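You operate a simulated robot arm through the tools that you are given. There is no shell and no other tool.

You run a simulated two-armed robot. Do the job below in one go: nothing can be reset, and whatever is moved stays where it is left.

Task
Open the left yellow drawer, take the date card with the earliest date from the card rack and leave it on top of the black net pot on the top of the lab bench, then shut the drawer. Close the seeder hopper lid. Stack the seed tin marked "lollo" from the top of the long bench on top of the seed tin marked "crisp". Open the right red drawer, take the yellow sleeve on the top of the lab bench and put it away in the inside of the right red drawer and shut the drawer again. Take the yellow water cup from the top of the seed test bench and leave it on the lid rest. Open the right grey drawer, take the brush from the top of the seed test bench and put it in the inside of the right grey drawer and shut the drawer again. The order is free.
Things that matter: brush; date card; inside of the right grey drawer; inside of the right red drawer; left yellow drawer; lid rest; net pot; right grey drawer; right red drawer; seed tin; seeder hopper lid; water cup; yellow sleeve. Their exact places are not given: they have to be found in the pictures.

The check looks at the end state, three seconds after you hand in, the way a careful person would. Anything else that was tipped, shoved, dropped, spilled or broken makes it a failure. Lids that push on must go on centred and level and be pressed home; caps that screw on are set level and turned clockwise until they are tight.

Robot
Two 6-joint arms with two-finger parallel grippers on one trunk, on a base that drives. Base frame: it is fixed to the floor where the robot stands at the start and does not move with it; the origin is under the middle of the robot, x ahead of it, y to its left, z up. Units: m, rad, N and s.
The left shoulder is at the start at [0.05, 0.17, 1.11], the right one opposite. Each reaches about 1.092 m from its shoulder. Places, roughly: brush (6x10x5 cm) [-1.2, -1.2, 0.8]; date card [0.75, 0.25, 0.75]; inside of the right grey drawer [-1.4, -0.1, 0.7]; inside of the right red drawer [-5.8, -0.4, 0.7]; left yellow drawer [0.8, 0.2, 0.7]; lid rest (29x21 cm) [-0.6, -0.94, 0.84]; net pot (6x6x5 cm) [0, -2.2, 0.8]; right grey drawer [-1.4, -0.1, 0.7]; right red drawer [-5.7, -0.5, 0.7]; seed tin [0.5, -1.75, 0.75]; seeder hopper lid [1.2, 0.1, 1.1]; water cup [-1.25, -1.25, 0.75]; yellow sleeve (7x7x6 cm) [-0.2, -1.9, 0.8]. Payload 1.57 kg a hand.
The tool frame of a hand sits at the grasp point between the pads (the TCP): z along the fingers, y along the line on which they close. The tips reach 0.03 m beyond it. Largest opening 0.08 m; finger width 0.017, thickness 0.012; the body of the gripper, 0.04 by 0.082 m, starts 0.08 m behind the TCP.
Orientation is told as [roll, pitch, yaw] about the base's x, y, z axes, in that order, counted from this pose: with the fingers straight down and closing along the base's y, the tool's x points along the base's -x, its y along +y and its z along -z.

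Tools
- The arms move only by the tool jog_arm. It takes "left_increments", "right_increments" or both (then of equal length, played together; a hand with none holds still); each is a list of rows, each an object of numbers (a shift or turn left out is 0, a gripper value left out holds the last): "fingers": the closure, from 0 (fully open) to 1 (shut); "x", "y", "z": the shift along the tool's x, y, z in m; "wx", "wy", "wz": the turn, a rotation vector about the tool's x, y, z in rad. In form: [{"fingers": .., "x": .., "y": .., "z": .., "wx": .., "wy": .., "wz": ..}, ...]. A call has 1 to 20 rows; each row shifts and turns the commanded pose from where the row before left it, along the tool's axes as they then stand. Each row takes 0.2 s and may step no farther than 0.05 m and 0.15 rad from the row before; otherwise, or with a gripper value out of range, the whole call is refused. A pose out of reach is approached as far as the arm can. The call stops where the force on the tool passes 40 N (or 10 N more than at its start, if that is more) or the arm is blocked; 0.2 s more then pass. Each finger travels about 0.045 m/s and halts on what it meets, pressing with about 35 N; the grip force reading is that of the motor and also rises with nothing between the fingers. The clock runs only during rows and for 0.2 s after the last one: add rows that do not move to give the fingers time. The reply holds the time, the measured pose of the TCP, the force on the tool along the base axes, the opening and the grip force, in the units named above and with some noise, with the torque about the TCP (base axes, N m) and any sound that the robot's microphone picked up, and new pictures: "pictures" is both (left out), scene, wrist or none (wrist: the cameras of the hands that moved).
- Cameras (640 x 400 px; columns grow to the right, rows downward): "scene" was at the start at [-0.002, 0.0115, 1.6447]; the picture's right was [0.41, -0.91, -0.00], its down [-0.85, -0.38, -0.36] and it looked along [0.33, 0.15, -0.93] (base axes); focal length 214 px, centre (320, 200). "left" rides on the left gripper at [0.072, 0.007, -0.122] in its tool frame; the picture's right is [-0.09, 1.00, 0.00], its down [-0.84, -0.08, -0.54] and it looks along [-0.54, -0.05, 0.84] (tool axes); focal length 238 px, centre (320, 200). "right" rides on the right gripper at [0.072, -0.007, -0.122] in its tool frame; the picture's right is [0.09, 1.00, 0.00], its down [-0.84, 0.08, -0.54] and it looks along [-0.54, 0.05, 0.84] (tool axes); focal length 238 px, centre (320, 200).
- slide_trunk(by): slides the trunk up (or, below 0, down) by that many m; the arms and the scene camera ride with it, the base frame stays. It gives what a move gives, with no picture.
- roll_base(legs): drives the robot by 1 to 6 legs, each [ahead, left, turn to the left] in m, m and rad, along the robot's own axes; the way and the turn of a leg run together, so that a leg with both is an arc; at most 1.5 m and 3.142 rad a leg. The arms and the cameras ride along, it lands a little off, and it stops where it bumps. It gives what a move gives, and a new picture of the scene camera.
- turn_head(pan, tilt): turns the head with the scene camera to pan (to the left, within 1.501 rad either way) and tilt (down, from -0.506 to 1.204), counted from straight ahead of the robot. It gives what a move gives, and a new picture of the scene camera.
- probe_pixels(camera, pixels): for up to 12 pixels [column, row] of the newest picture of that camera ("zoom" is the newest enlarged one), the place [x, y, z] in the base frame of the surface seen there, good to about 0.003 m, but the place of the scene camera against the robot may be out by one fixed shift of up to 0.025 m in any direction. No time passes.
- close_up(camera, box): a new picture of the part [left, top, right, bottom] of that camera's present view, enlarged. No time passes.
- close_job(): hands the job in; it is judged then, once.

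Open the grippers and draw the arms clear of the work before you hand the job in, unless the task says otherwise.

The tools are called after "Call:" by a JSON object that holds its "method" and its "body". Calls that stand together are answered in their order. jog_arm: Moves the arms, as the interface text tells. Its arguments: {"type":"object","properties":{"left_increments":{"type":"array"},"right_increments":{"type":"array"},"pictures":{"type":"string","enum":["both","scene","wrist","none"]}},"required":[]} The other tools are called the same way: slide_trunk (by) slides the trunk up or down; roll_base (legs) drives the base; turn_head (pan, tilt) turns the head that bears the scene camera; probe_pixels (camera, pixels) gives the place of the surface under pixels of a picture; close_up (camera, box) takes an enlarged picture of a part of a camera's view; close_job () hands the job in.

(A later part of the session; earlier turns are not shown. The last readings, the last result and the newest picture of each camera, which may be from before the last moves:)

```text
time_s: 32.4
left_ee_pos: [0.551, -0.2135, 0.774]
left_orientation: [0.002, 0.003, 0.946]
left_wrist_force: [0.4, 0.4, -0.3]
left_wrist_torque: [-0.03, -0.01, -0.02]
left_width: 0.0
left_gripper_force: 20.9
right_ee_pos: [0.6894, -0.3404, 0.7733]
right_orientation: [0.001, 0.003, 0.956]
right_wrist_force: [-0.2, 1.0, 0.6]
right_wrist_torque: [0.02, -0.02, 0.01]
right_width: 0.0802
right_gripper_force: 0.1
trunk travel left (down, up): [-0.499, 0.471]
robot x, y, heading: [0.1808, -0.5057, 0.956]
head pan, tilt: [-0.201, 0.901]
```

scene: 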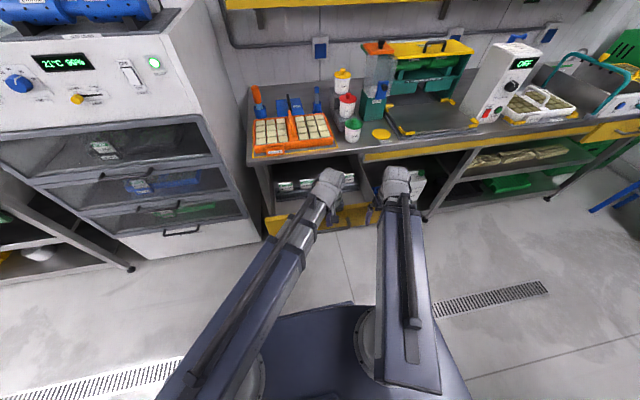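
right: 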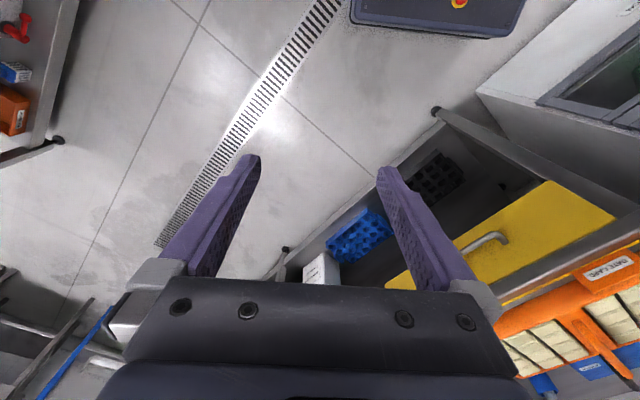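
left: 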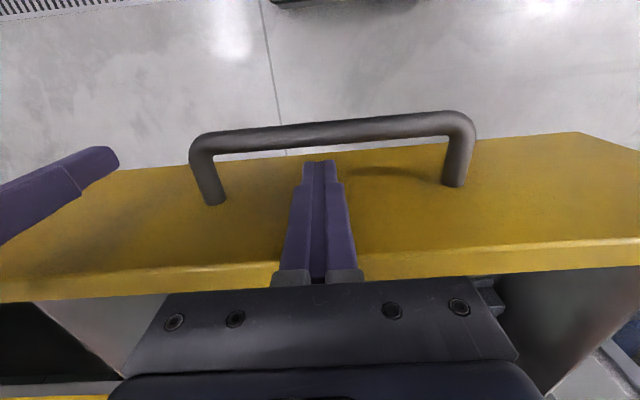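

Drawer is open. Raise the trunk to unhook and look inside.

Call:
{"method": "slide_trunk", "body": {"by": 0.226}}

Call:
{"method": "close_up", "body": {"camera": "left", "box": [0, 0, 640, 400]}}

Call:
{"method": "close_up", "body": {"camera": "scene", "box": [240, 80, 400, 180]}}

```text
time_s: 34.7
left_ee_pos: [0.5502, -0.2132, 0.999]
left_orientation: [0.002, 0.002, 0.947]
left_wrist_force: [0.5, -1.3, -0.1]
left_wrist_torque: [-0.04, -0.02, -0.03]
left_width: 0.0
left_gripper_force: 21.4
right_ee_pos: [0.6896, -0.3419, 0.9997]
right_orientation: [0.0, 0.001, 0.955]
right_wrist_force: [-0.8, 0.2, -0.9]
right_wrist_torque: [0.05, 0.01, -0.01]
right_width: 0.0802
right_gripper_force: 0.1
trunk travel left (down, up): [-0.725, 0.245]
robot x, y, heading: [0.1783, -0.5037, 0.955]
head pan, tilt: [-0.201, 0.901]
```

```text
1.00 times, centred on (320, 200) of left (not enlarged: the box is as wide or as high as the picture)
```

zoom: 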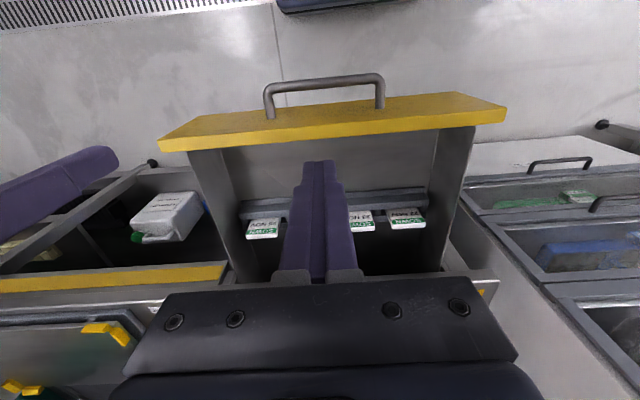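

```text
4.00 times, centred on (320, 130) of scene
```

zoom: 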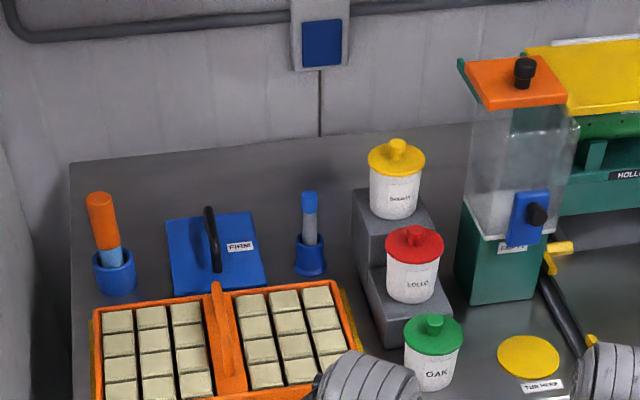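

Cards stand in a rack near the drawer front. I move the left hand 0.15 left for an unobstructed look, and look with the scene camera down.

Call:
{"method": "jog_arm", "body": {"left_increments": [{"y": 0.05, "fingers": 0}, {"y": 0.05}, {"y": 0.04}, {}]}}

Call:
{"method": "turn_head", "body": {"pan": 0.0, "tilt": 1.1}}

Call:
{"method": "close_up", "body": {"camera": "scene", "box": [200, 60, 440, 210]}}

```text
time_s: 35.7
left_ee_pos: [0.438, -0.1306, 1.0001]
left_orientation: [0.002, 0.002, 0.946]
left_wrist_force: [1.0, -0.6, 0.7]
left_wrist_torque: [0.03, 0.01, 0.0]
left_width: 0.0801
left_gripper_force: 0.1
right_ee_pos: [0.6901, -0.3408, 1.0001]
right_orientation: [0.0, 0.002, 0.956]
right_wrist_force: [0.4, 0.7, 0.4]
right_wrist_torque: [-0.02, 0.01, 0.02]
right_width: 0.0803
right_gripper_force: 0.0
trunk travel left (down, up): [-0.725, 0.245]
robot x, y, heading: [0.1778, -0.502, 0.954]
head pan, tilt: [-0.201, 0.901]
```

scene: 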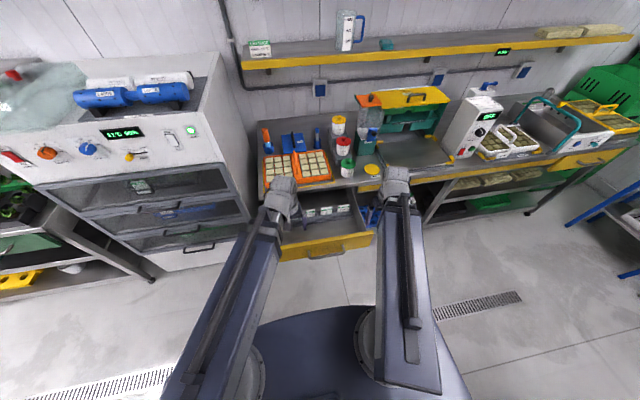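
left: 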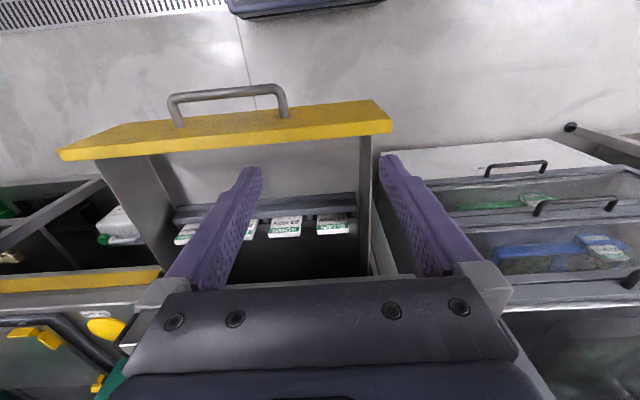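

```text
time_s: 36.5
left_ee_pos: [0.4381, -0.1322, 0.9998]
left_orientation: [0.001, 0.002, 0.945]
left_wrist_force: [0.1, 0.4, 0.9]
left_wrist_torque: [0.01, -0.01, -0.01]
left_width: 0.08
left_gripper_force: 0.0
right_ee_pos: [0.6911, -0.3412, 1.0]
right_orientation: [0.0, 0.003, 0.957]
right_wrist_force: [-1.3, 0.0, 0.2]
right_wrist_torque: [0.0, 0.01, -0.04]
right_width: 0.08
right_gripper_force: 0.1
trunk travel left (down, up): [-0.725, 0.245]
robot x, y, heading: [0.1779, -0.5051, 0.952]
head pan, tilt: [0.0, 1.1]
```

scene: 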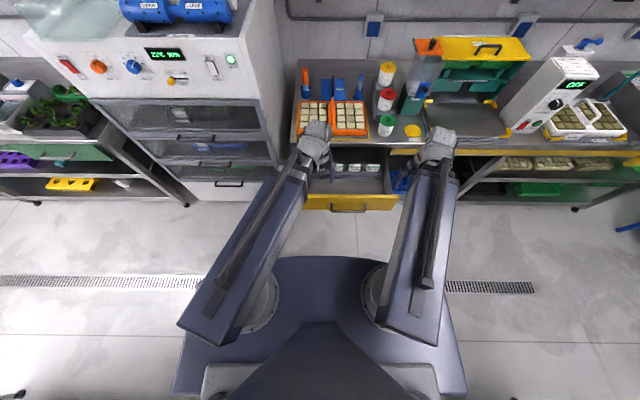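

```text
2.67 times, centred on (320, 135) of scene
```

zoom: 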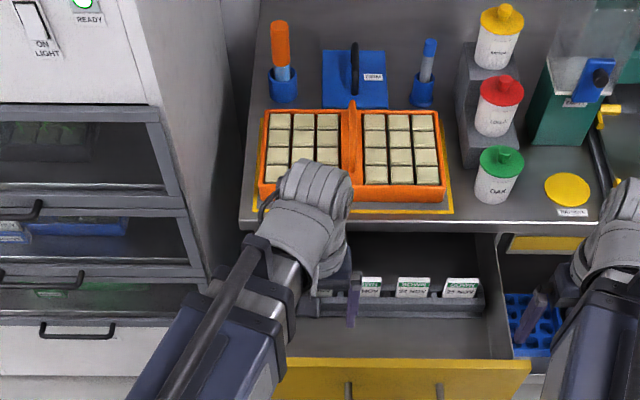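

Four cards; zoom in to read them.

Call:
{"method": "close_up", "body": {"camera": "scene", "box": [328, 155, 384, 190]}}

Call:
{"method": "close_up", "body": {"camera": "left", "box": [160, 190, 380, 327]}}

Call:
{"method": "probe_pixels", "body": {"camera": "zoom", "pixels": [[310, 80], [310, 110], [370, 75], [370, 105], [480, 70], [480, 100], [530, 110], [270, 90], [60, 150]]}}

```text
11.43 times, centred on (356, 172) of scene
```

zoom: 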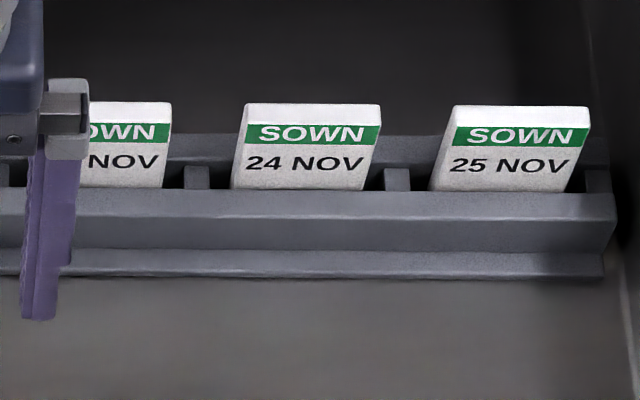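

```text
2.91 times, centred on (270, 258) of left
```

zoom: 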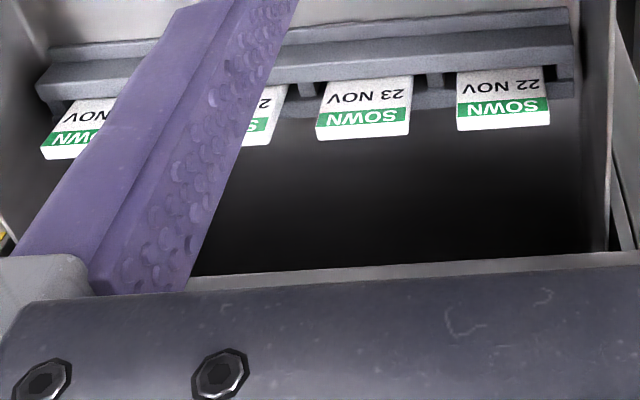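

```text
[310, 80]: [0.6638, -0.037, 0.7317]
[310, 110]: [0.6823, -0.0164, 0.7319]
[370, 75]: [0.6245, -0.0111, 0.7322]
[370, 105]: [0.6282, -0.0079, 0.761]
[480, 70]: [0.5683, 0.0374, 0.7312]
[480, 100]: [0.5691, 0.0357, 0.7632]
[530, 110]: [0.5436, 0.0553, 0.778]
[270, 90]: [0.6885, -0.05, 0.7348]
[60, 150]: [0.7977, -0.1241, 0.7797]
```

The four cards read 22, 23, 24, 25 NOV; the earliest, 22 NOV, is the one on the robot's left (u≈0.43, n≈0.363). I rotate the left hand 90° so it closes across the card thickness.

Call:
{"method": "jog_arm", "body": {"left_increments": [{"wz": 0.143}, {"wz": 0.143}, {"wz": 0.143}, {"wz": 0.143}, {"wz": 0.143}, {"wz": 0.143}, {"wz": 0.143}, {"wz": 0.143}, {"wz": 0.143}, {"wz": 0.143}, {"wz": 0.143}, {"y": 0.04}, {"y": 0.04}, {"y": 0.04}, {}]}}

```text
time_s: 39.7
left_ee_pos: [0.5076, -0.0334, 0.9996]
left_orientation: [-0.002, 0.001, -0.626]
left_wrist_force: [0.0, 0.5, -0.2]
left_wrist_torque: [0.01, -0.03, -0.01]
left_width: 0.0796
left_gripper_force: 0.0
right_ee_pos: [0.6901, -0.3405, 0.999]
right_orientation: [-0.002, 0.001, 0.955]
right_wrist_force: [-0.2, 0.1, -0.1]
right_wrist_torque: [0.01, -0.01, -0.01]
right_width: 0.08
right_gripper_force: 0.0
trunk travel left (down, up): [-0.725, 0.245]
robot x, y, heading: [0.1815, -0.5051, 0.958]
head pan, tilt: [0.0, 1.1]
```

scene: 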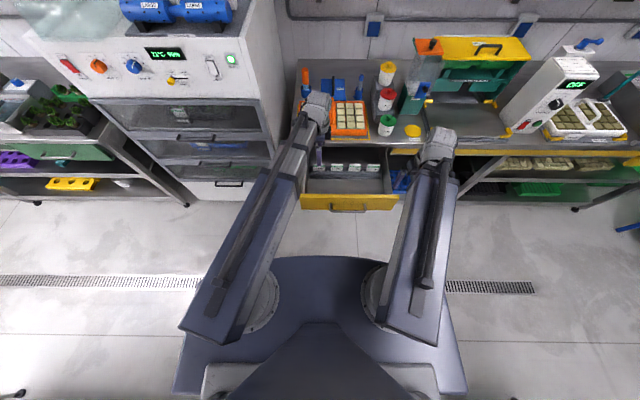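
left: 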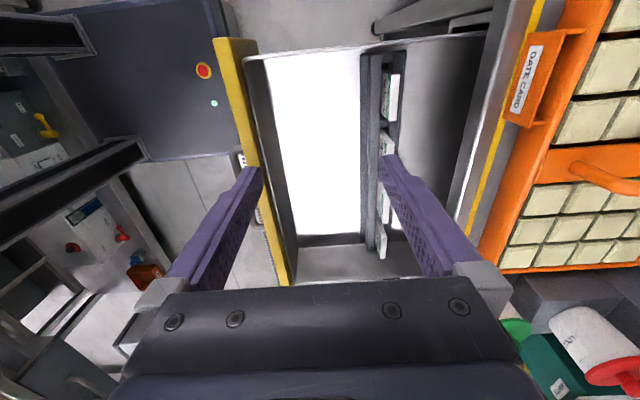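

In the left picture the 22 NOV card is the top one at ~(388,100). Probe its edges.

Call:
{"method": "close_up", "body": {"camera": "left", "box": [340, 40, 440, 140]}}

Call:
{"method": "probe_pixels", "body": {"camera": "zoom", "pixels": [[150, 250], [205, 180], [205, 250], [195, 320], [230, 140], [225, 310], [210, 380]]}}

```text
4.00 times, centred on (390, 90) of left
```

zoom: 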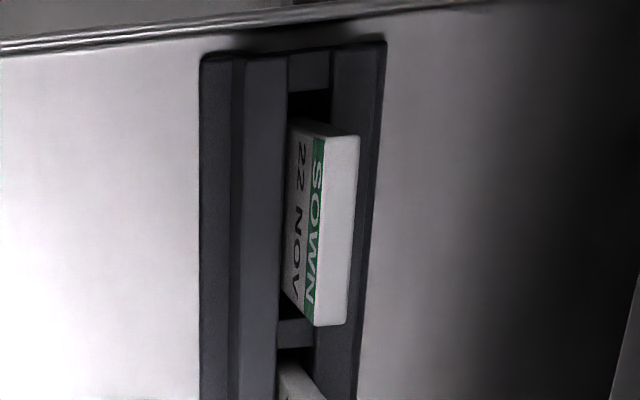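

```text
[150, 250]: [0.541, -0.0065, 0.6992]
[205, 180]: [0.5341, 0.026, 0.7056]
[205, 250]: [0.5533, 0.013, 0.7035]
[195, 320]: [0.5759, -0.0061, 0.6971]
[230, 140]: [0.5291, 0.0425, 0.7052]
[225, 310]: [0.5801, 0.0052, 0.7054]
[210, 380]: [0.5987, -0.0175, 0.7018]
```

Call:
{"method": "probe_pixels", "body": {"camera": "zoom", "pixels": [[342, 145], [335, 320], [340, 230], [330, 230], [350, 230], [300, 230], [270, 230], [305, 80], [315, 100], [350, 60], [300, 330]]}}

```text
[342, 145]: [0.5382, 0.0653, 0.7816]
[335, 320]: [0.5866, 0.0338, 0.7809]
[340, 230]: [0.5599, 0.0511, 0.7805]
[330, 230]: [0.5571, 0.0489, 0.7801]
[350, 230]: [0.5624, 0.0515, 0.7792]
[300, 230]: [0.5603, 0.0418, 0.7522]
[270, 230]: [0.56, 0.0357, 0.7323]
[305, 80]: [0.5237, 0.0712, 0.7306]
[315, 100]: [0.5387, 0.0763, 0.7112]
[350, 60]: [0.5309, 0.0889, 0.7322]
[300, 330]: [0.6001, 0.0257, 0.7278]
```

Card centre is u≈0.425, n≈0.368, top z≈0.781, rack bars z≈0.73. I move the open hand above it, then lower the trunk to TCP z≈0.77.

Call:
{"method": "jog_arm", "body": {"left_increments": [{"y": 0.04, "x": 0.003}, {"y": 0.04}, {"y": 0.0176}, {}], "pictures": "none"}}

Call:
{"method": "slide_trunk", "body": {"by": -0.17}}

Call:
{"method": "close_up", "body": {"camera": "left", "box": [160, 20, 480, 220]}}

```text
time_s: 40.7
left_ee_pos: [0.5623, 0.0477, 1.0003]
left_orientation: [-0.001, 0.002, -0.627]
left_wrist_force: [0.0, 0.2, 0.1]
left_wrist_torque: [0.02, 0.02, -0.02]
left_width: 0.0801
left_gripper_force: 0.0
right_ee_pos: [0.6896, -0.3408, 0.9996]
right_orientation: [0.001, 0.001, 0.957]
right_wrist_force: [-0.1, -0.5, -0.2]
right_wrist_torque: [0.01, -0.01, 0.0]
right_width: 0.0802
right_gripper_force: 0.0
trunk travel left (down, up): [-0.725, 0.245]
robot x, y, heading: [0.1784, -0.5024, 0.959]
head pan, tilt: [0.0, 1.1]
```

```text
time_s: 42.6
left_ee_pos: [0.5621, 0.049, 0.8297]
left_orientation: [0.0, 0.002, -0.627]
left_wrist_force: [0.4, 0.0, -0.2]
left_wrist_torque: [0.04, 0.02, -0.03]
left_width: 0.0803
left_gripper_force: 0.1
right_ee_pos: [0.6901, -0.3399, 0.8299]
right_orientation: [0.0, 0.002, 0.956]
right_wrist_force: [-0.6, -0.6, 0.4]
right_wrist_torque: [0.0, 0.01, 0.0]
right_width: 0.08
right_gripper_force: 0.0
trunk travel left (down, up): [-0.555, 0.415]
robot x, y, heading: [0.1796, -0.5043, 0.956]
head pan, tilt: [0.0, 1.1]
```

```text
2.00 times, centred on (320, 120) of left
```

zoom: 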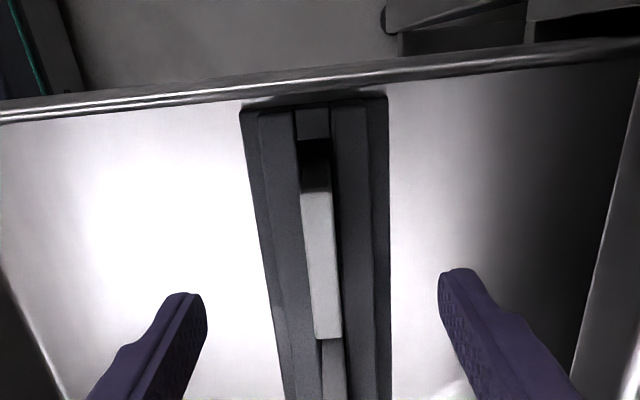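

Card lies well between the fingers. Lower further to z≈0.769 and close gently.

Call:
{"method": "slide_trunk", "body": {"by": -0.06}}

Call:
{"method": "close_up", "body": {"camera": "left", "box": [160, 20, 480, 220]}}

Call:
{"method": "jog_arm", "body": {"left_increments": [{"fingers": 1}, {}, {}, {}, {}, {}], "pictures": "wrist"}}

```text
time_s: 43.6
left_ee_pos: [0.5618, 0.0481, 0.7693]
left_orientation: [-0.003, 0.002, -0.625]
left_wrist_force: [0.1, -0.3, 0.2]
left_wrist_torque: [0.03, 0.0, 0.02]
left_width: 0.08
left_gripper_force: 0.1
right_ee_pos: [0.6893, -0.339, 0.7695]
right_orientation: [0.001, 0.002, 0.956]
right_wrist_force: [0.7, -0.2, 0.2]
right_wrist_torque: [-0.02, 0.0, 0.0]
right_width: 0.0797
right_gripper_force: 0.0
trunk travel left (down, up): [-0.495, 0.475]
robot x, y, heading: [0.1803, -0.5081, 0.957]
head pan, tilt: [0.0, 1.1]
```

```text
2.00 times, centred on (320, 120) of left
```

zoom: 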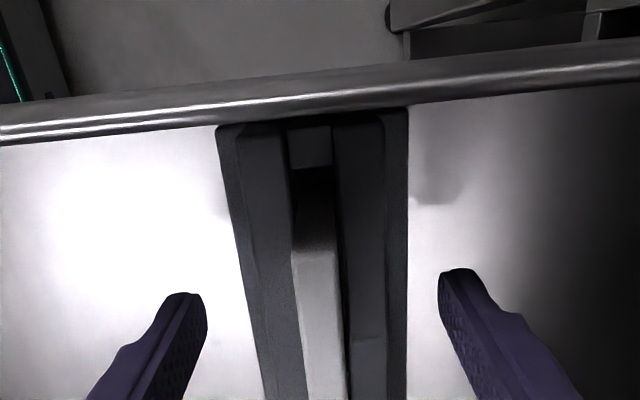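

```text
time_s: 45.0
left_ee_pos: [0.5633, 0.0483, 0.7704]
left_orientation: [0.0, 0.002, -0.628]
left_wrist_force: [0.3, 0.8, 0.2]
left_wrist_torque: [-0.01, -0.04, 0.01]
left_width: 0.0111
left_gripper_force: 28.9
right_ee_pos: [0.6896, -0.3401, 0.7692]
right_orientation: [0.001, 0.004, 0.956]
right_wrist_force: [-1.1, 0.4, 0.2]
right_wrist_torque: [0.0, 0.01, 0.0]
right_width: 0.0797
right_gripper_force: 0.0
trunk travel left (down, up): [-0.495, 0.475]
robot x, y, heading: [0.177, -0.5031, 0.954]
head pan, tilt: [0.0, 1.1]
```

left: 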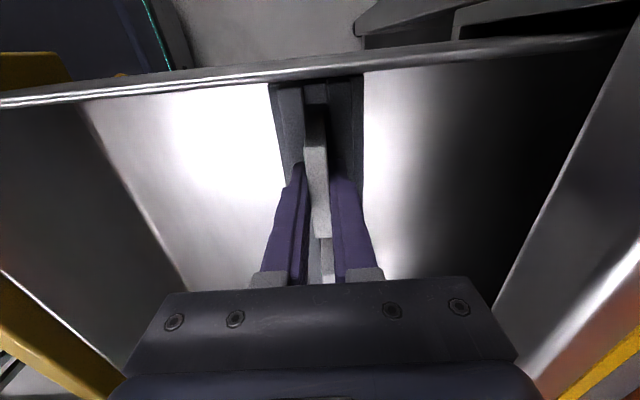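

Gripped (11 mm). Lift straight up 0.23.

Call:
{"method": "slide_trunk", "body": {"by": 0.23}}

Call:
{"method": "close_up", "body": {"camera": "left", "box": [0, 0, 640, 400]}}

Call:
{"method": "close_up", "body": {"camera": "scene", "box": [240, 60, 400, 160]}}

```text
time_s: 47.4
left_ee_pos: [0.5634, 0.0483, 0.9994]
left_orientation: [-0.002, 0.0, -0.627]
left_wrist_force: [-0.3, -0.8, -1.0]
left_wrist_torque: [-0.03, -0.01, -0.01]
left_width: 0.0111
left_gripper_force: 28.8
right_ee_pos: [0.6912, -0.3404, 1.0004]
right_orientation: [0.001, 0.003, 0.956]
right_wrist_force: [0.6, 0.5, -0.5]
right_wrist_torque: [0.01, 0.02, 0.0]
right_width: 0.0798
right_gripper_force: 0.1
trunk travel left (down, up): [-0.725, 0.245]
robot x, y, heading: [0.1792, -0.5068, 0.954]
head pan, tilt: [0.0, 1.1]
```

```text
1.00 times, centred on (320, 200) of left (not enlarged: the box is as wide or as high as the picture)
```

zoom: 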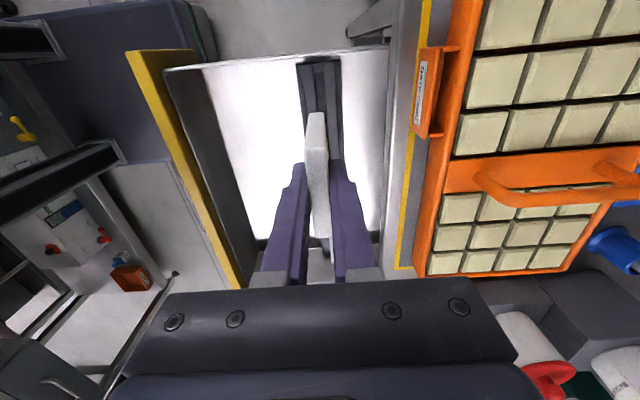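

```text
4.00 times, centred on (320, 110) of scene
```

zoom: 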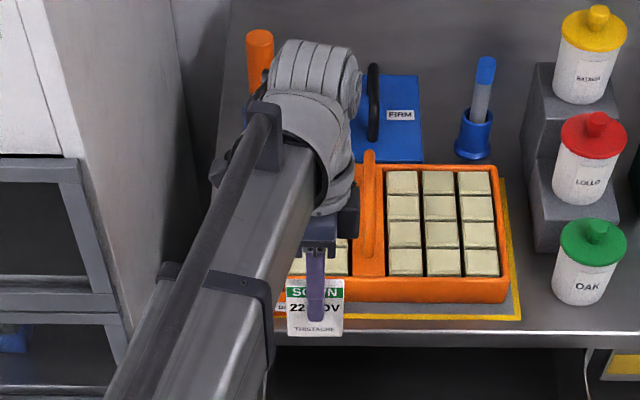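

Card "22 NOV" is in hand. Before closing the drawer with the right hand I need the incubator position to park the left hand.

Call:
{"method": "probe_pixels", "body": {"camera": "scene", "pixels": [[268, 120], [262, 180], [200, 130], [230, 182], [180, 137], [345, 209], [300, 202], [395, 203], [330, 195], [318, 155]]}}

```text
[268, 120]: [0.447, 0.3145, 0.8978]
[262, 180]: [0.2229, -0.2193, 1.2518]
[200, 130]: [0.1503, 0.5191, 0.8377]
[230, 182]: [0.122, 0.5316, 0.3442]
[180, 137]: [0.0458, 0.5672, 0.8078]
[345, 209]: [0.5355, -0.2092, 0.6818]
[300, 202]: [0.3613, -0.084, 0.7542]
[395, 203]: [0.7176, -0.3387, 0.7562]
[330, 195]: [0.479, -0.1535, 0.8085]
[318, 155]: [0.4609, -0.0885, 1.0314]
```

Incubator front is n≈0.51, fine. I park the left hand (with card) left of the drawer and bring the closed right fist to u≈0.70 in front of the drawer face.

Call:
{"method": "jog_arm", "body": {"left_increments": [{"y": -0.045}, {"y": -0.045}, {"y": -0.045}, {"y": -0.045}, {"y": -0.02, "x": 0.03}, {"x": 0.045}, {"x": 0.045}, {"x": 0.045}, {}], "right_increments": [{"fingers": 1}, {"y": 0.03}, {"y": 0.028}, {}, {}, {}, {}, {}, {}], "pictures": "none"}}

Call:
{"method": "slide_trunk", "body": {"by": -0.215}}

Call:
{"method": "close_up", "body": {"camera": "right", "box": [0, 0, 640, 400]}}

Call:
{"method": "close_up", "body": {"camera": "scene", "box": [180, 60, 500, 260]}}

```text
time_s: 49.4
left_ee_pos: [0.3129, -0.0195, 0.9999]
left_orientation: [-0.001, 0.002, -0.629]
left_wrist_force: [-0.1, -0.8, -0.3]
left_wrist_torque: [-0.02, 0.01, -0.03]
left_width: 0.0111
left_gripper_force: 28.6
right_ee_pos: [0.6551, -0.2961, 0.9996]
right_orientation: [0.002, 0.004, 0.957]
right_wrist_force: [0.8, -0.3, -0.3]
right_wrist_torque: [-0.02, -0.01, 0.02]
right_width: 0.0001
right_gripper_force: 21.2
right hand out of reach, approached as far as the arm can: row 2, 3
trunk travel left (down, up): [-0.725, 0.245]
robot x, y, heading: [0.1806, -0.5027, 0.96]
head pan, tilt: [0.0, 1.1]
```

```text
time_s: 51.7
left_ee_pos: [0.3131, -0.0198, 0.7855]
left_orientation: [-0.003, 0.0, -0.626]
left_wrist_force: [0.5, -0.2, -0.8]
left_wrist_torque: [0.02, 0.03, 0.01]
left_width: 0.011
left_gripper_force: 28.4
right_ee_pos: [0.6555, -0.2947, 0.7852]
right_orientation: [0.0, 0.003, 0.957]
right_wrist_force: [-0.4, -0.5, -0.2]
right_wrist_torque: [0.02, -0.01, 0.0]
right_width: 0.0
right_gripper_force: 21.3
trunk travel left (down, up): [-0.51, 0.46]
robot x, y, heading: [0.1801, -0.5033, 0.953]
head pan, tilt: [0.0, 1.1]
```

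```text
1.00 times, centred on (320, 200) of right (not enlarged: the box is as wide or as high as the picture)
```

zoom: 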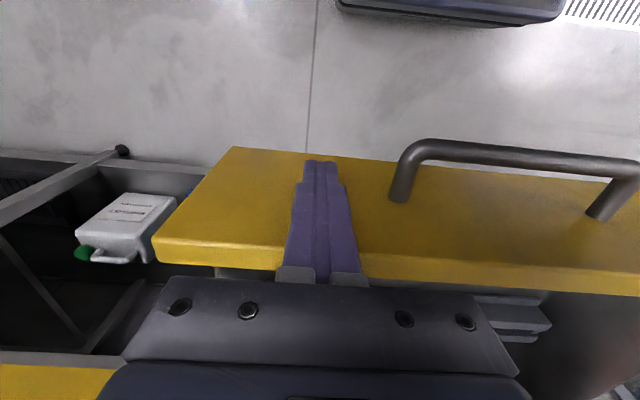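

```text
2.00 times, centred on (340, 160) of scene
```

zoom: 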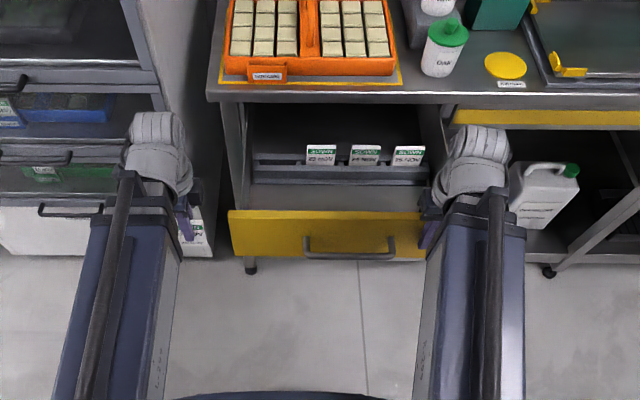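

Fist is in front of the face at u≈0.70 clear of the handle. Push forward 0.28, then finish with small steps.

Call:
{"method": "jog_arm", "body": {"right_increments": [{"x": -0.028}, {"x": -0.028}, {"x": -0.028}, {"x": -0.028}, {"x": -0.028}, {"x": -0.028}, {"x": -0.028}, {"x": -0.028}, {"x": -0.028}, {"x": -0.024}, {}]}}

```text
time_s: 54.1
left_ee_pos: [0.3119, -0.0202, 0.7857]
left_orientation: [-0.001, 0.002, -0.626]
left_wrist_force: [-0.9, -0.2, 0.2]
left_wrist_torque: [-0.02, 0.01, 0.02]
left_width: 0.0111
left_gripper_force: 28.5
right_ee_pos: [0.8137, -0.0702, 0.7846]
right_orientation: [-0.001, 0.001, 0.956]
right_wrist_force: [0.1, -0.4, -0.7]
right_wrist_torque: [0.0, -0.01, 0.02]
right_width: 0.0001
right_gripper_force: 21.3
trunk travel left (down, up): [-0.51, 0.46]
robot x, y, heading: [0.1779, -0.5005, 0.955]
head pan, tilt: [0.0, 1.1]
```

scene: 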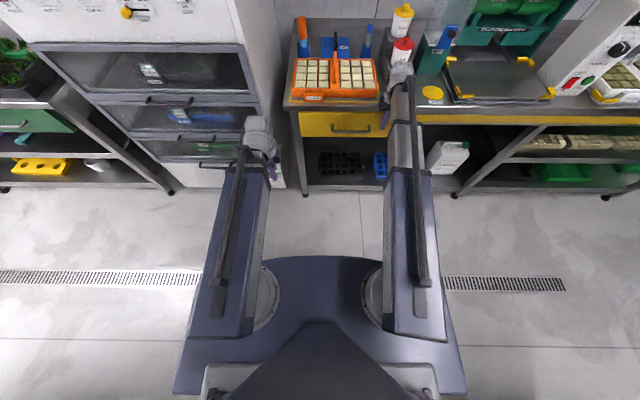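
right: 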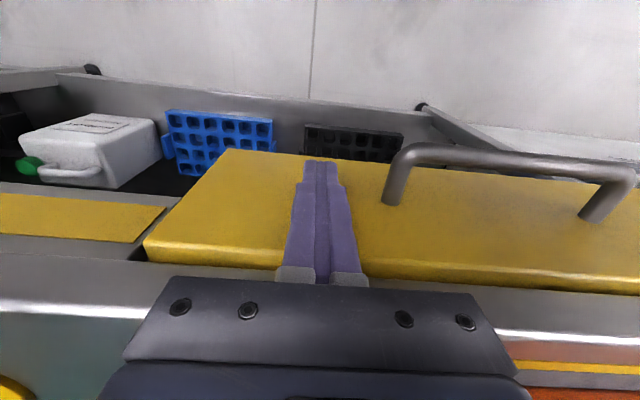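

Drawer still ~2–3 cm out; the OAK tin stands close, so I back off, shift to the handle's middle, lower 2 cm and push on the bar instead.

Call:
{"method": "jog_arm", "body": {"right_increments": [{"x": 0.045}, {"x": 0.045}, {"y": 0.045}, {"y": 0.045}, {"y": 0.04}, {}], "pictures": "none"}}

Call:
{"method": "slide_trunk", "body": {"by": -0.025}}

Call:
{"method": "close_up", "body": {"camera": "right", "box": [0, 0, 640, 400]}}

```text
time_s: 55.5
left_ee_pos: [0.3121, -0.0194, 0.7852]
left_orientation: [-0.002, 0.0, -0.626]
left_wrist_force: [-0.5, -1.2, -0.3]
left_wrist_torque: [0.01, 0.02, 0.03]
left_width: 0.0112
left_gripper_force: 29.4
right_ee_pos: [0.6549, -0.07, 0.7859]
right_orientation: [0.002, 0.004, 0.956]
right_wrist_force: [-0.4, 0.4, 0.4]
right_wrist_torque: [0.03, 0.0, 0.02]
right_width: 0.0
right_gripper_force: 21.5
right hand out of reach, approached as far as the arm can: row 3, 5
trunk travel left (down, up): [-0.51, 0.46]
robot x, y, heading: [0.175, -0.5047, 0.956]
head pan, tilt: [0.0, 1.1]
```

```text
time_s: 56.2
left_ee_pos: [0.3115, -0.0192, 0.7604]
left_orientation: [-0.001, 0.002, -0.628]
left_wrist_force: [0.1, 0.4, 0.2]
left_wrist_torque: [-0.02, 0.03, 0.01]
left_width: 0.0111
left_gripper_force: 29.2
right_ee_pos: [0.6553, -0.0713, 0.7597]
right_orientation: [0.001, 0.001, 0.957]
right_wrist_force: [-0.7, 0.3, 0.2]
right_wrist_torque: [0.02, -0.04, -0.01]
right_width: 0.0
right_gripper_force: 21.3
trunk travel left (down, up): [-0.485, 0.485]
robot x, y, heading: [0.1806, -0.5034, 0.957]
head pan, tilt: [0.0, 1.1]
```

```text
1.00 times, centred on (320, 200) of right (not enlarged: the box is as wide or as high as the picture)
```

zoom: 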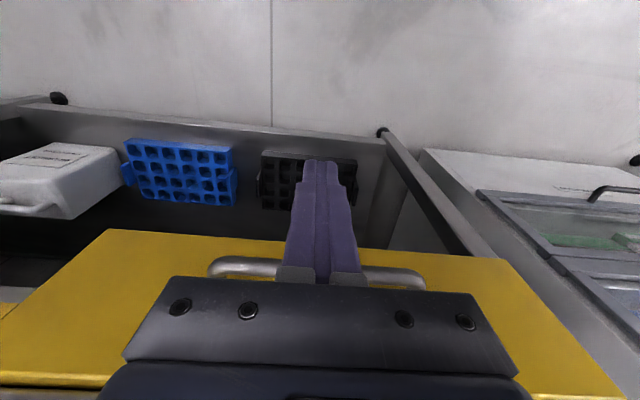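

Fist is centred in front of the bar. Push forward until firm contact.

Call:
{"method": "jog_arm", "body": {"right_increments": [{"x": -0.02}, {"x": -0.02}, {"x": -0.015}, {"x": -0.006}, {"x": -0.004}, {"x": -0.004}, {"x": -0.004}, {"x": -0.004}, {"x": -0.004}]}}

```text
time_s: 58.0
left_ee_pos: [0.311, -0.02, 0.7601]
left_orientation: [-0.002, 0.002, -0.626]
left_wrist_force: [0.4, -0.2, -0.8]
left_wrist_torque: [-0.02, 0.02, -0.01]
left_width: 0.0113
left_gripper_force: 29.3
right_ee_pos: [0.6954, -0.016, 0.7605]
right_orientation: [-0.001, 0.015, 0.958]
right_wrist_force: [-3.1, -3.8, -1.1]
right_wrist_torque: [-0.05, 0.0, -0.05]
right_width: 0.0
right_gripper_force: 21.4
trunk travel left (down, up): [-0.485, 0.485]
robot x, y, heading: [0.1758, -0.5065, 0.96]
head pan, tilt: [0.0, 1.1]
stopped in row 8 (right hand): the force on the tool passed its limit at 44 N (the readings are from after the stop); the commanded pose is now the measured one
```

scene: 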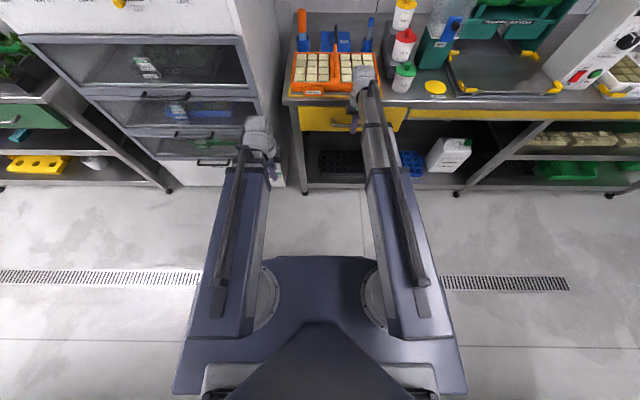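
right: 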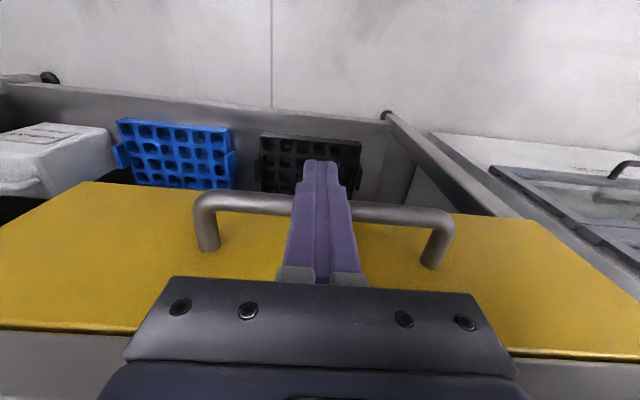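

Drawer is shut (44 N stop at the expected position). Back off and raise the trunk high to inspect the hopper lid.

Call:
{"method": "jog_arm", "body": {"right_increments": [{"x": 0.04}, {"x": 0.04}, {"x": 0.04}, {"x": 0.04}, {"y": -0.04}, {"y": -0.04}, {}], "pictures": "none"}}

Call:
{"method": "slide_trunk", "body": {"by": 0.46}}

Call:
{"method": "turn_head", "body": {"pan": -0.5, "tilt": 0.8}}

Call:
{"method": "close_up", "body": {"camera": "scene", "box": [240, 60, 400, 160]}}

```text
time_s: 59.6
left_ee_pos: [0.3127, -0.0193, 0.7595]
left_orientation: [-0.002, 0.001, -0.629]
left_wrist_force: [-0.7, -0.3, -0.9]
left_wrist_torque: [0.01, 0.01, 0.0]
left_width: 0.0109
left_gripper_force: 28.8
right_ee_pos: [0.668, -0.1926, 0.76]
right_orientation: [0.0, 0.013, 0.955]
right_wrist_force: [1.1, -0.2, 1.2]
right_wrist_torque: [-0.01, 0.01, 0.0]
right_width: 0.0001
right_gripper_force: 20.9
right hand out of reach, approached as far as the arm can: row 6
trunk travel left (down, up): [-0.485, 0.485]
robot x, y, heading: [0.1789, -0.5049, 0.954]
head pan, tilt: [0.0, 1.1]
```

```text
refused: 0.46 is not a number from -0.4 to 0.4
```

```text
time_s: 60.5
left_ee_pos: [0.3129, -0.0203, 0.7598]
left_orientation: [-0.003, 0.001, -0.626]
left_wrist_force: [0.7, -0.8, 0.0]
left_wrist_torque: [0.01, 0.02, -0.05]
left_width: 0.0108
left_gripper_force: 28.4
right_ee_pos: [0.6674, -0.1923, 0.7592]
right_orientation: [0.0, 0.015, 0.956]
right_wrist_force: [0.4, -1.9, 0.3]
right_wrist_torque: [0.01, 0.01, 0.04]
right_width: 0.0
right_gripper_force: 21.3
trunk travel left (down, up): [-0.485, 0.485]
robot x, y, heading: [0.1756, -0.502, 0.953]
head pan, tilt: [-0.499, 0.799]
```

scene: 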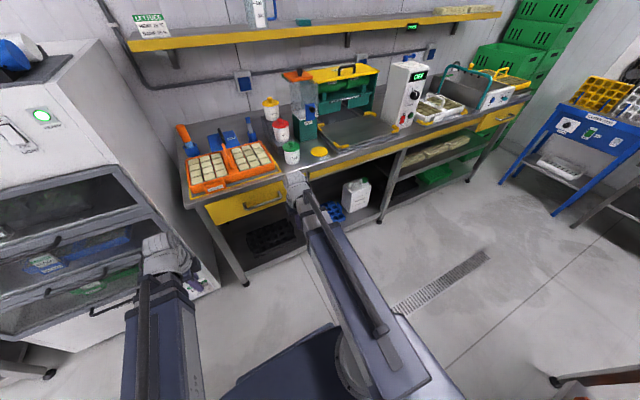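

```text
4.00 times, centred on (320, 110) of scene
```

zoom: 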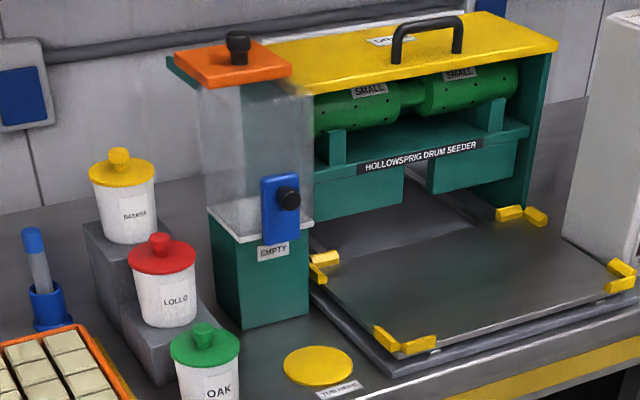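

The lid seems slid backward relative to the clear hopper. Raise the trunk for a wrist-camera view from above.

Call:
{"method": "slide_trunk", "body": {"by": 0.4}}

Call:
{"method": "slide_trunk", "body": {"by": 0.084}}

Call:
{"method": "turn_head", "body": {"pan": -0.5, "tilt": 1.0}}

Call:
{"method": "close_up", "body": {"camera": "scene", "box": [220, 20, 380, 120]}}

```text
time_s: 64.3
left_ee_pos: [0.3121, -0.0208, 1.1607]
left_orientation: [-0.003, 0.002, -0.627]
left_wrist_force: [-0.4, 0.5, -0.7]
left_wrist_torque: [0.0, -0.02, 0.0]
left_width: 0.0111
left_gripper_force: 28.7
right_ee_pos: [0.6669, -0.192, 1.1601]
right_orientation: [-0.001, 0.014, 0.957]
right_wrist_force: [0.2, -1.1, 0.1]
right_wrist_torque: [-0.01, -0.02, -0.01]
right_width: 0.0
right_gripper_force: 21.2
trunk travel left (down, up): [-0.885, 0.085]
robot x, y, heading: [0.1793, -0.5054, 0.96]
head pan, tilt: [-0.499, 0.799]
```

```text
time_s: 65.5
left_ee_pos: [0.3114, -0.0194, 1.2439]
left_orientation: [-0.002, 0.002, -0.627]
left_wrist_force: [0.4, -0.9, -0.2]
left_wrist_torque: [0.0, -0.03, 0.0]
left_width: 0.0111
left_gripper_force: 28.6
right_ee_pos: [0.6668, -0.192, 1.2439]
right_orientation: [0.001, 0.014, 0.957]
right_wrist_force: [-0.1, 0.6, 0.2]
right_wrist_torque: [-0.01, 0.02, 0.0]
right_width: 0.0
right_gripper_force: 21.5
trunk travel left (down, up): [-0.969, 0.001]
robot x, y, heading: [0.1781, -0.5045, 0.956]
head pan, tilt: [-0.499, 0.799]
```

```text
time_s: 66.3
left_ee_pos: [0.3126, -0.0208, 1.2431]
left_orientation: [0.0, 0.001, -0.627]
left_wrist_force: [-0.2, -0.6, -0.9]
left_wrist_torque: [-0.02, 0.01, -0.02]
left_width: 0.0109
left_gripper_force: 28.7
right_ee_pos: [0.6674, -0.1916, 1.2439]
right_orientation: [-0.001, 0.015, 0.956]
right_wrist_force: [0.0, 0.3, 0.4]
right_wrist_torque: [0.04, -0.02, -0.01]
right_width: 0.0001
right_gripper_force: 21.2
trunk travel left (down, up): [-0.969, 0.001]
robot x, y, heading: [0.1804, -0.5052, 0.952]
head pan, tilt: [-0.499, 1.0]
```

scene: 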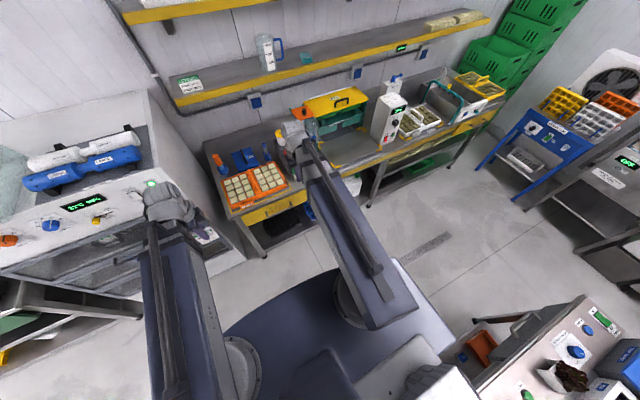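

```text
4.00 times, centred on (300, 70) of scene
```

zoom: 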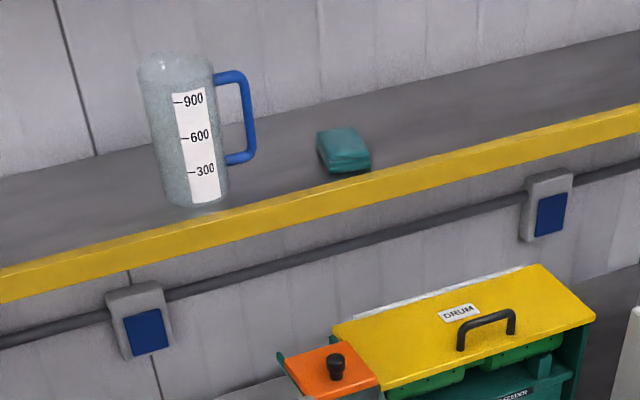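

I roll 0.3 m right so the right arm faces the hopper.

Call:
{"method": "roll_base", "body": {"legs": [[0.0, -0.3, -0.01]]}}

Call:
{"method": "turn_head", "body": {"pan": -0.1, "tilt": 0.95}}

Call:
{"method": "close_up", "body": {"camera": "scene", "box": [240, 20, 400, 120]}}

Call:
{"method": "close_up", "body": {"camera": "right", "box": [0, 0, 640, 400]}}

```text
time_s: 68.3
left_ee_pos: [0.5643, -0.1984, 1.244]
left_orientation: [-0.002, 0.001, -0.64]
left_wrist_force: [0.3, 0.2, 0.2]
left_wrist_torque: [0.03, 0.02, -0.04]
left_width: 0.0107
left_gripper_force: 28.7
right_ee_pos: [0.9173, -0.3746, 1.2446]
right_orientation: [0.001, 0.013, 0.942]
right_wrist_force: [0.4, -0.8, -0.6]
right_wrist_torque: [0.01, -0.01, -0.02]
right_width: 0.0002
right_gripper_force: 21.3
trunk travel left (down, up): [-0.969, 0.001]
robot x, y, heading: [0.4278, -0.6795, 0.945]
head pan, tilt: [-0.499, 1.0]
```

scene: 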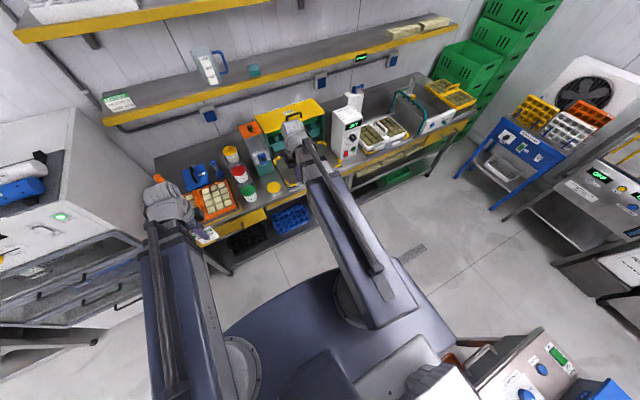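

```text
time_s: 69.2
left_ee_pos: [0.5639, -0.1971, 1.2442]
left_orientation: [0.0, 0.001, -0.641]
left_wrist_force: [-0.1, 0.1, -0.3]
left_wrist_torque: [0.0, -0.01, 0.02]
left_width: 0.011
left_gripper_force: 29.1
right_ee_pos: [0.9164, -0.3741, 1.2435]
right_orientation: [-0.001, 0.014, 0.943]
right_wrist_force: [-0.5, 0.5, -0.5]
right_wrist_torque: [-0.05, 0.0, 0.02]
right_width: 0.0
right_gripper_force: 20.8
trunk travel left (down, up): [-0.969, 0.001]
robot x, y, heading: [0.4217, -0.6783, 0.942]
head pan, tilt: [-0.099, 0.949]
```

scene: 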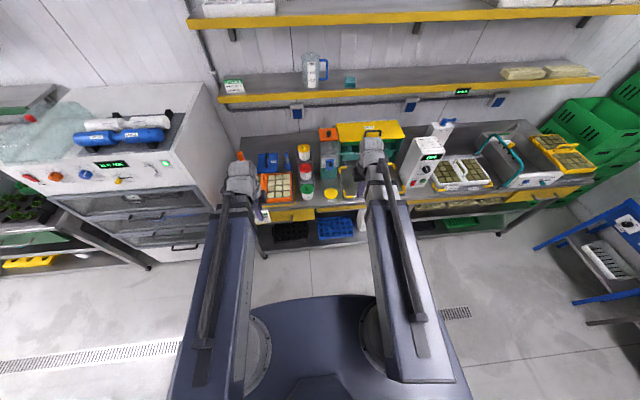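

```text
4.00 times, centred on (320, 70) of scene
```

zoom: 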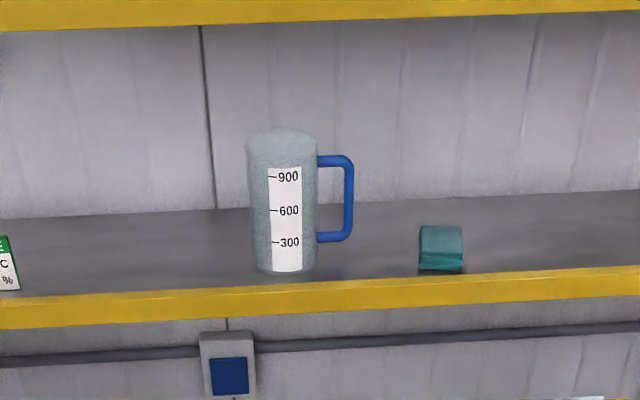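

```text
1.00 times, centred on (320, 200) of right (not enlarged: the box is as wide or as high as the picture)
```

zoom: 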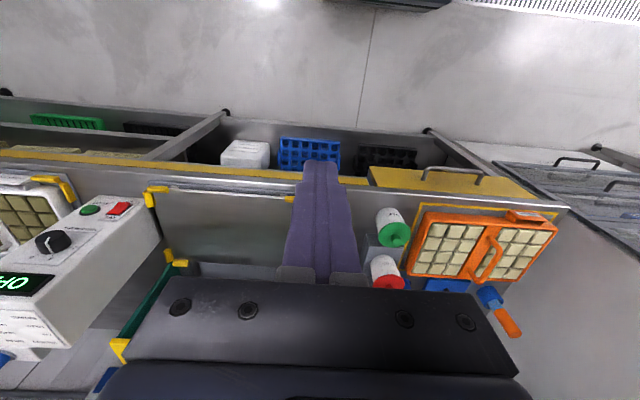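

Call:
{"method": "close_up", "body": {"camera": "scene", "box": [296, 110, 376, 160]}}

Call:
{"method": "probe_pixels", "body": {"camera": "zoom", "pixels": [[270, 155], [240, 160], [200, 150], [320, 155], [225, 235], [310, 235], [210, 265], [320, 265], [270, 280], [360, 180], [325, 100], [190, 150]]}}

Call:
{"method": "probe_pixels", "body": {"camera": "scene", "pixels": [[330, 96], [250, 99], [330, 88]]}}

```text
8.00 times, centred on (336, 135) of scene
```

zoom: 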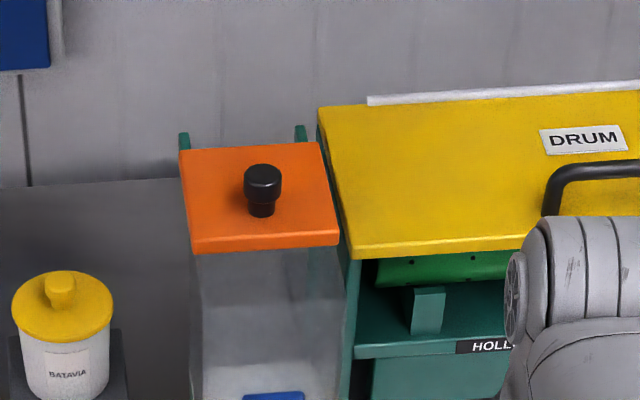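

```text
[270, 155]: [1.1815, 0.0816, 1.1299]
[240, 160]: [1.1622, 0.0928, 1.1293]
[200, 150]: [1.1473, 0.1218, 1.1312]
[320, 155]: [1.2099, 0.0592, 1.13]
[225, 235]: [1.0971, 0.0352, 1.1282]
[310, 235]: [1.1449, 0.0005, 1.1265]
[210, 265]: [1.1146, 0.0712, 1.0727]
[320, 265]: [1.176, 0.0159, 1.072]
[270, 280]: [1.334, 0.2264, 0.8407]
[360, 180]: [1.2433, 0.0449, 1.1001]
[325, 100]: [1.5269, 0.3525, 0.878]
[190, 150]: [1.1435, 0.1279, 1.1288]
```

```text
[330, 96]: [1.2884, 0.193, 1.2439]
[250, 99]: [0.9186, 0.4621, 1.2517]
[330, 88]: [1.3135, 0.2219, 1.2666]
```

Lid spans n≈0.665–0.772 with two green rails visible behind it at (184,140),(300,130). I move the right hand closer for a wrist-camera look from above.

Call:
{"method": "jog_arm", "body": {"right_increments": [{"x": -0.045}, {"x": -0.045}, {"x": -0.045}, {"x": -0.045}, {"x": -0.045}, {"x": -0.045}, {}], "pictures": "wrist"}}

```text
time_s: 70.8
left_ee_pos: [0.5633, -0.1983, 1.2442]
left_orientation: [-0.001, 0.002, -0.642]
left_wrist_force: [0.1, 0.3, 0.0]
left_wrist_torque: [0.01, 0.01, -0.03]
left_width: 0.011
left_gripper_force: 28.7
right_ee_pos: [1.0745, -0.1578, 1.2442]
right_orientation: [0.0, 0.014, 0.943]
right_wrist_force: [0.0, -0.2, 1.0]
right_wrist_torque: [0.0, 0.0, -0.03]
right_width: 0.0
right_gripper_force: 21.2
right hand out of reach, approached as far as the arm can: row 5
trunk travel left (down, up): [-0.969, 0.001]
robot x, y, heading: [0.4258, -0.6792, 0.94]
head pan, tilt: [-0.099, 0.949]
```

right: 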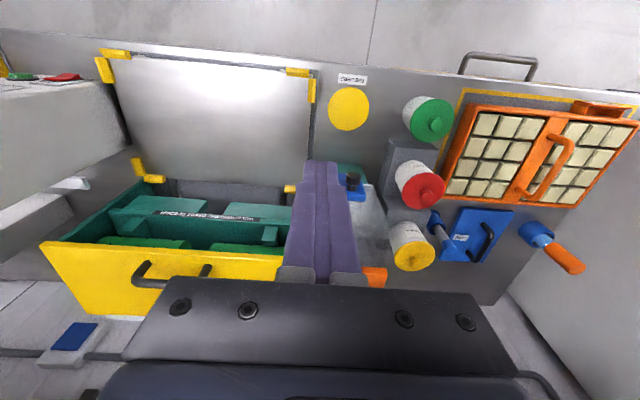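

The lid is just hidden below the gripper at (375,275). Shift the hand 0.09 forward and 0.07 right.

Call:
{"method": "jog_arm", "body": {"right_increments": [{"x": -0.03, "y": -0.03}, {"x": -0.03, "y": -0.03}, {"x": -0.03, "y": -0.01}, {}], "pictures": "wrist"}}

Call:
{"method": "close_up", "body": {"camera": "right", "box": [340, 130, 540, 255]}}

```text
time_s: 71.8
left_ee_pos: [0.5649, -0.1983, 1.2432]
left_orientation: [-0.003, 0.003, -0.639]
left_wrist_force: [0.5, 0.3, -0.5]
left_wrist_torque: [0.0, 0.02, -0.02]
left_width: 0.0108
left_gripper_force: 28.4
right_ee_pos: [1.1859, -0.1262, 1.2443]
right_orientation: [0.001, 0.016, 0.943]
right_wrist_force: [-0.2, -0.3, 0.3]
right_wrist_torque: [0.04, -0.05, 0.0]
right_width: 0.0
right_gripper_force: 21.5
trunk travel left (down, up): [-0.969, 0.001]
robot x, y, heading: [0.425, -0.6778, 0.941]
head pan, tilt: [-0.099, 0.949]
```

right: 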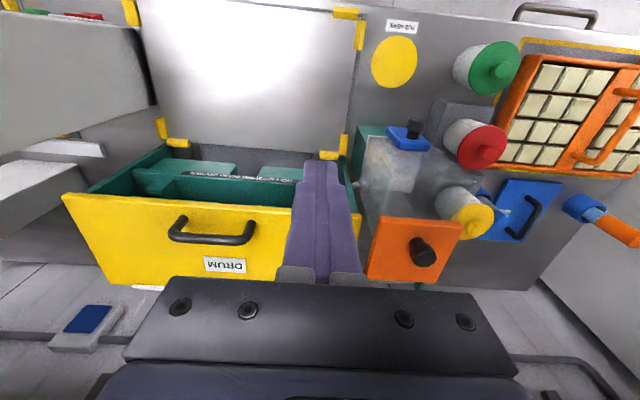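

```text
3.20 times, centred on (440, 192) of right
```

zoom: 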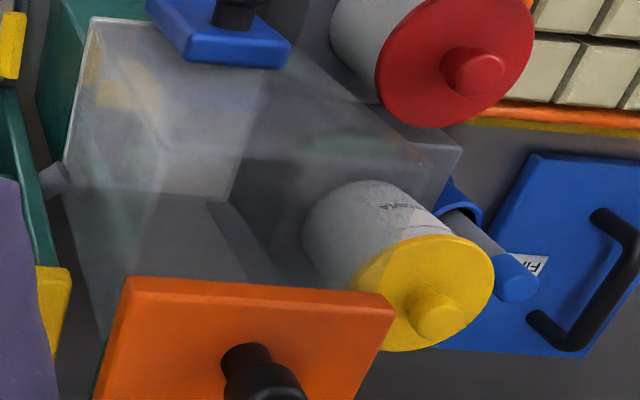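

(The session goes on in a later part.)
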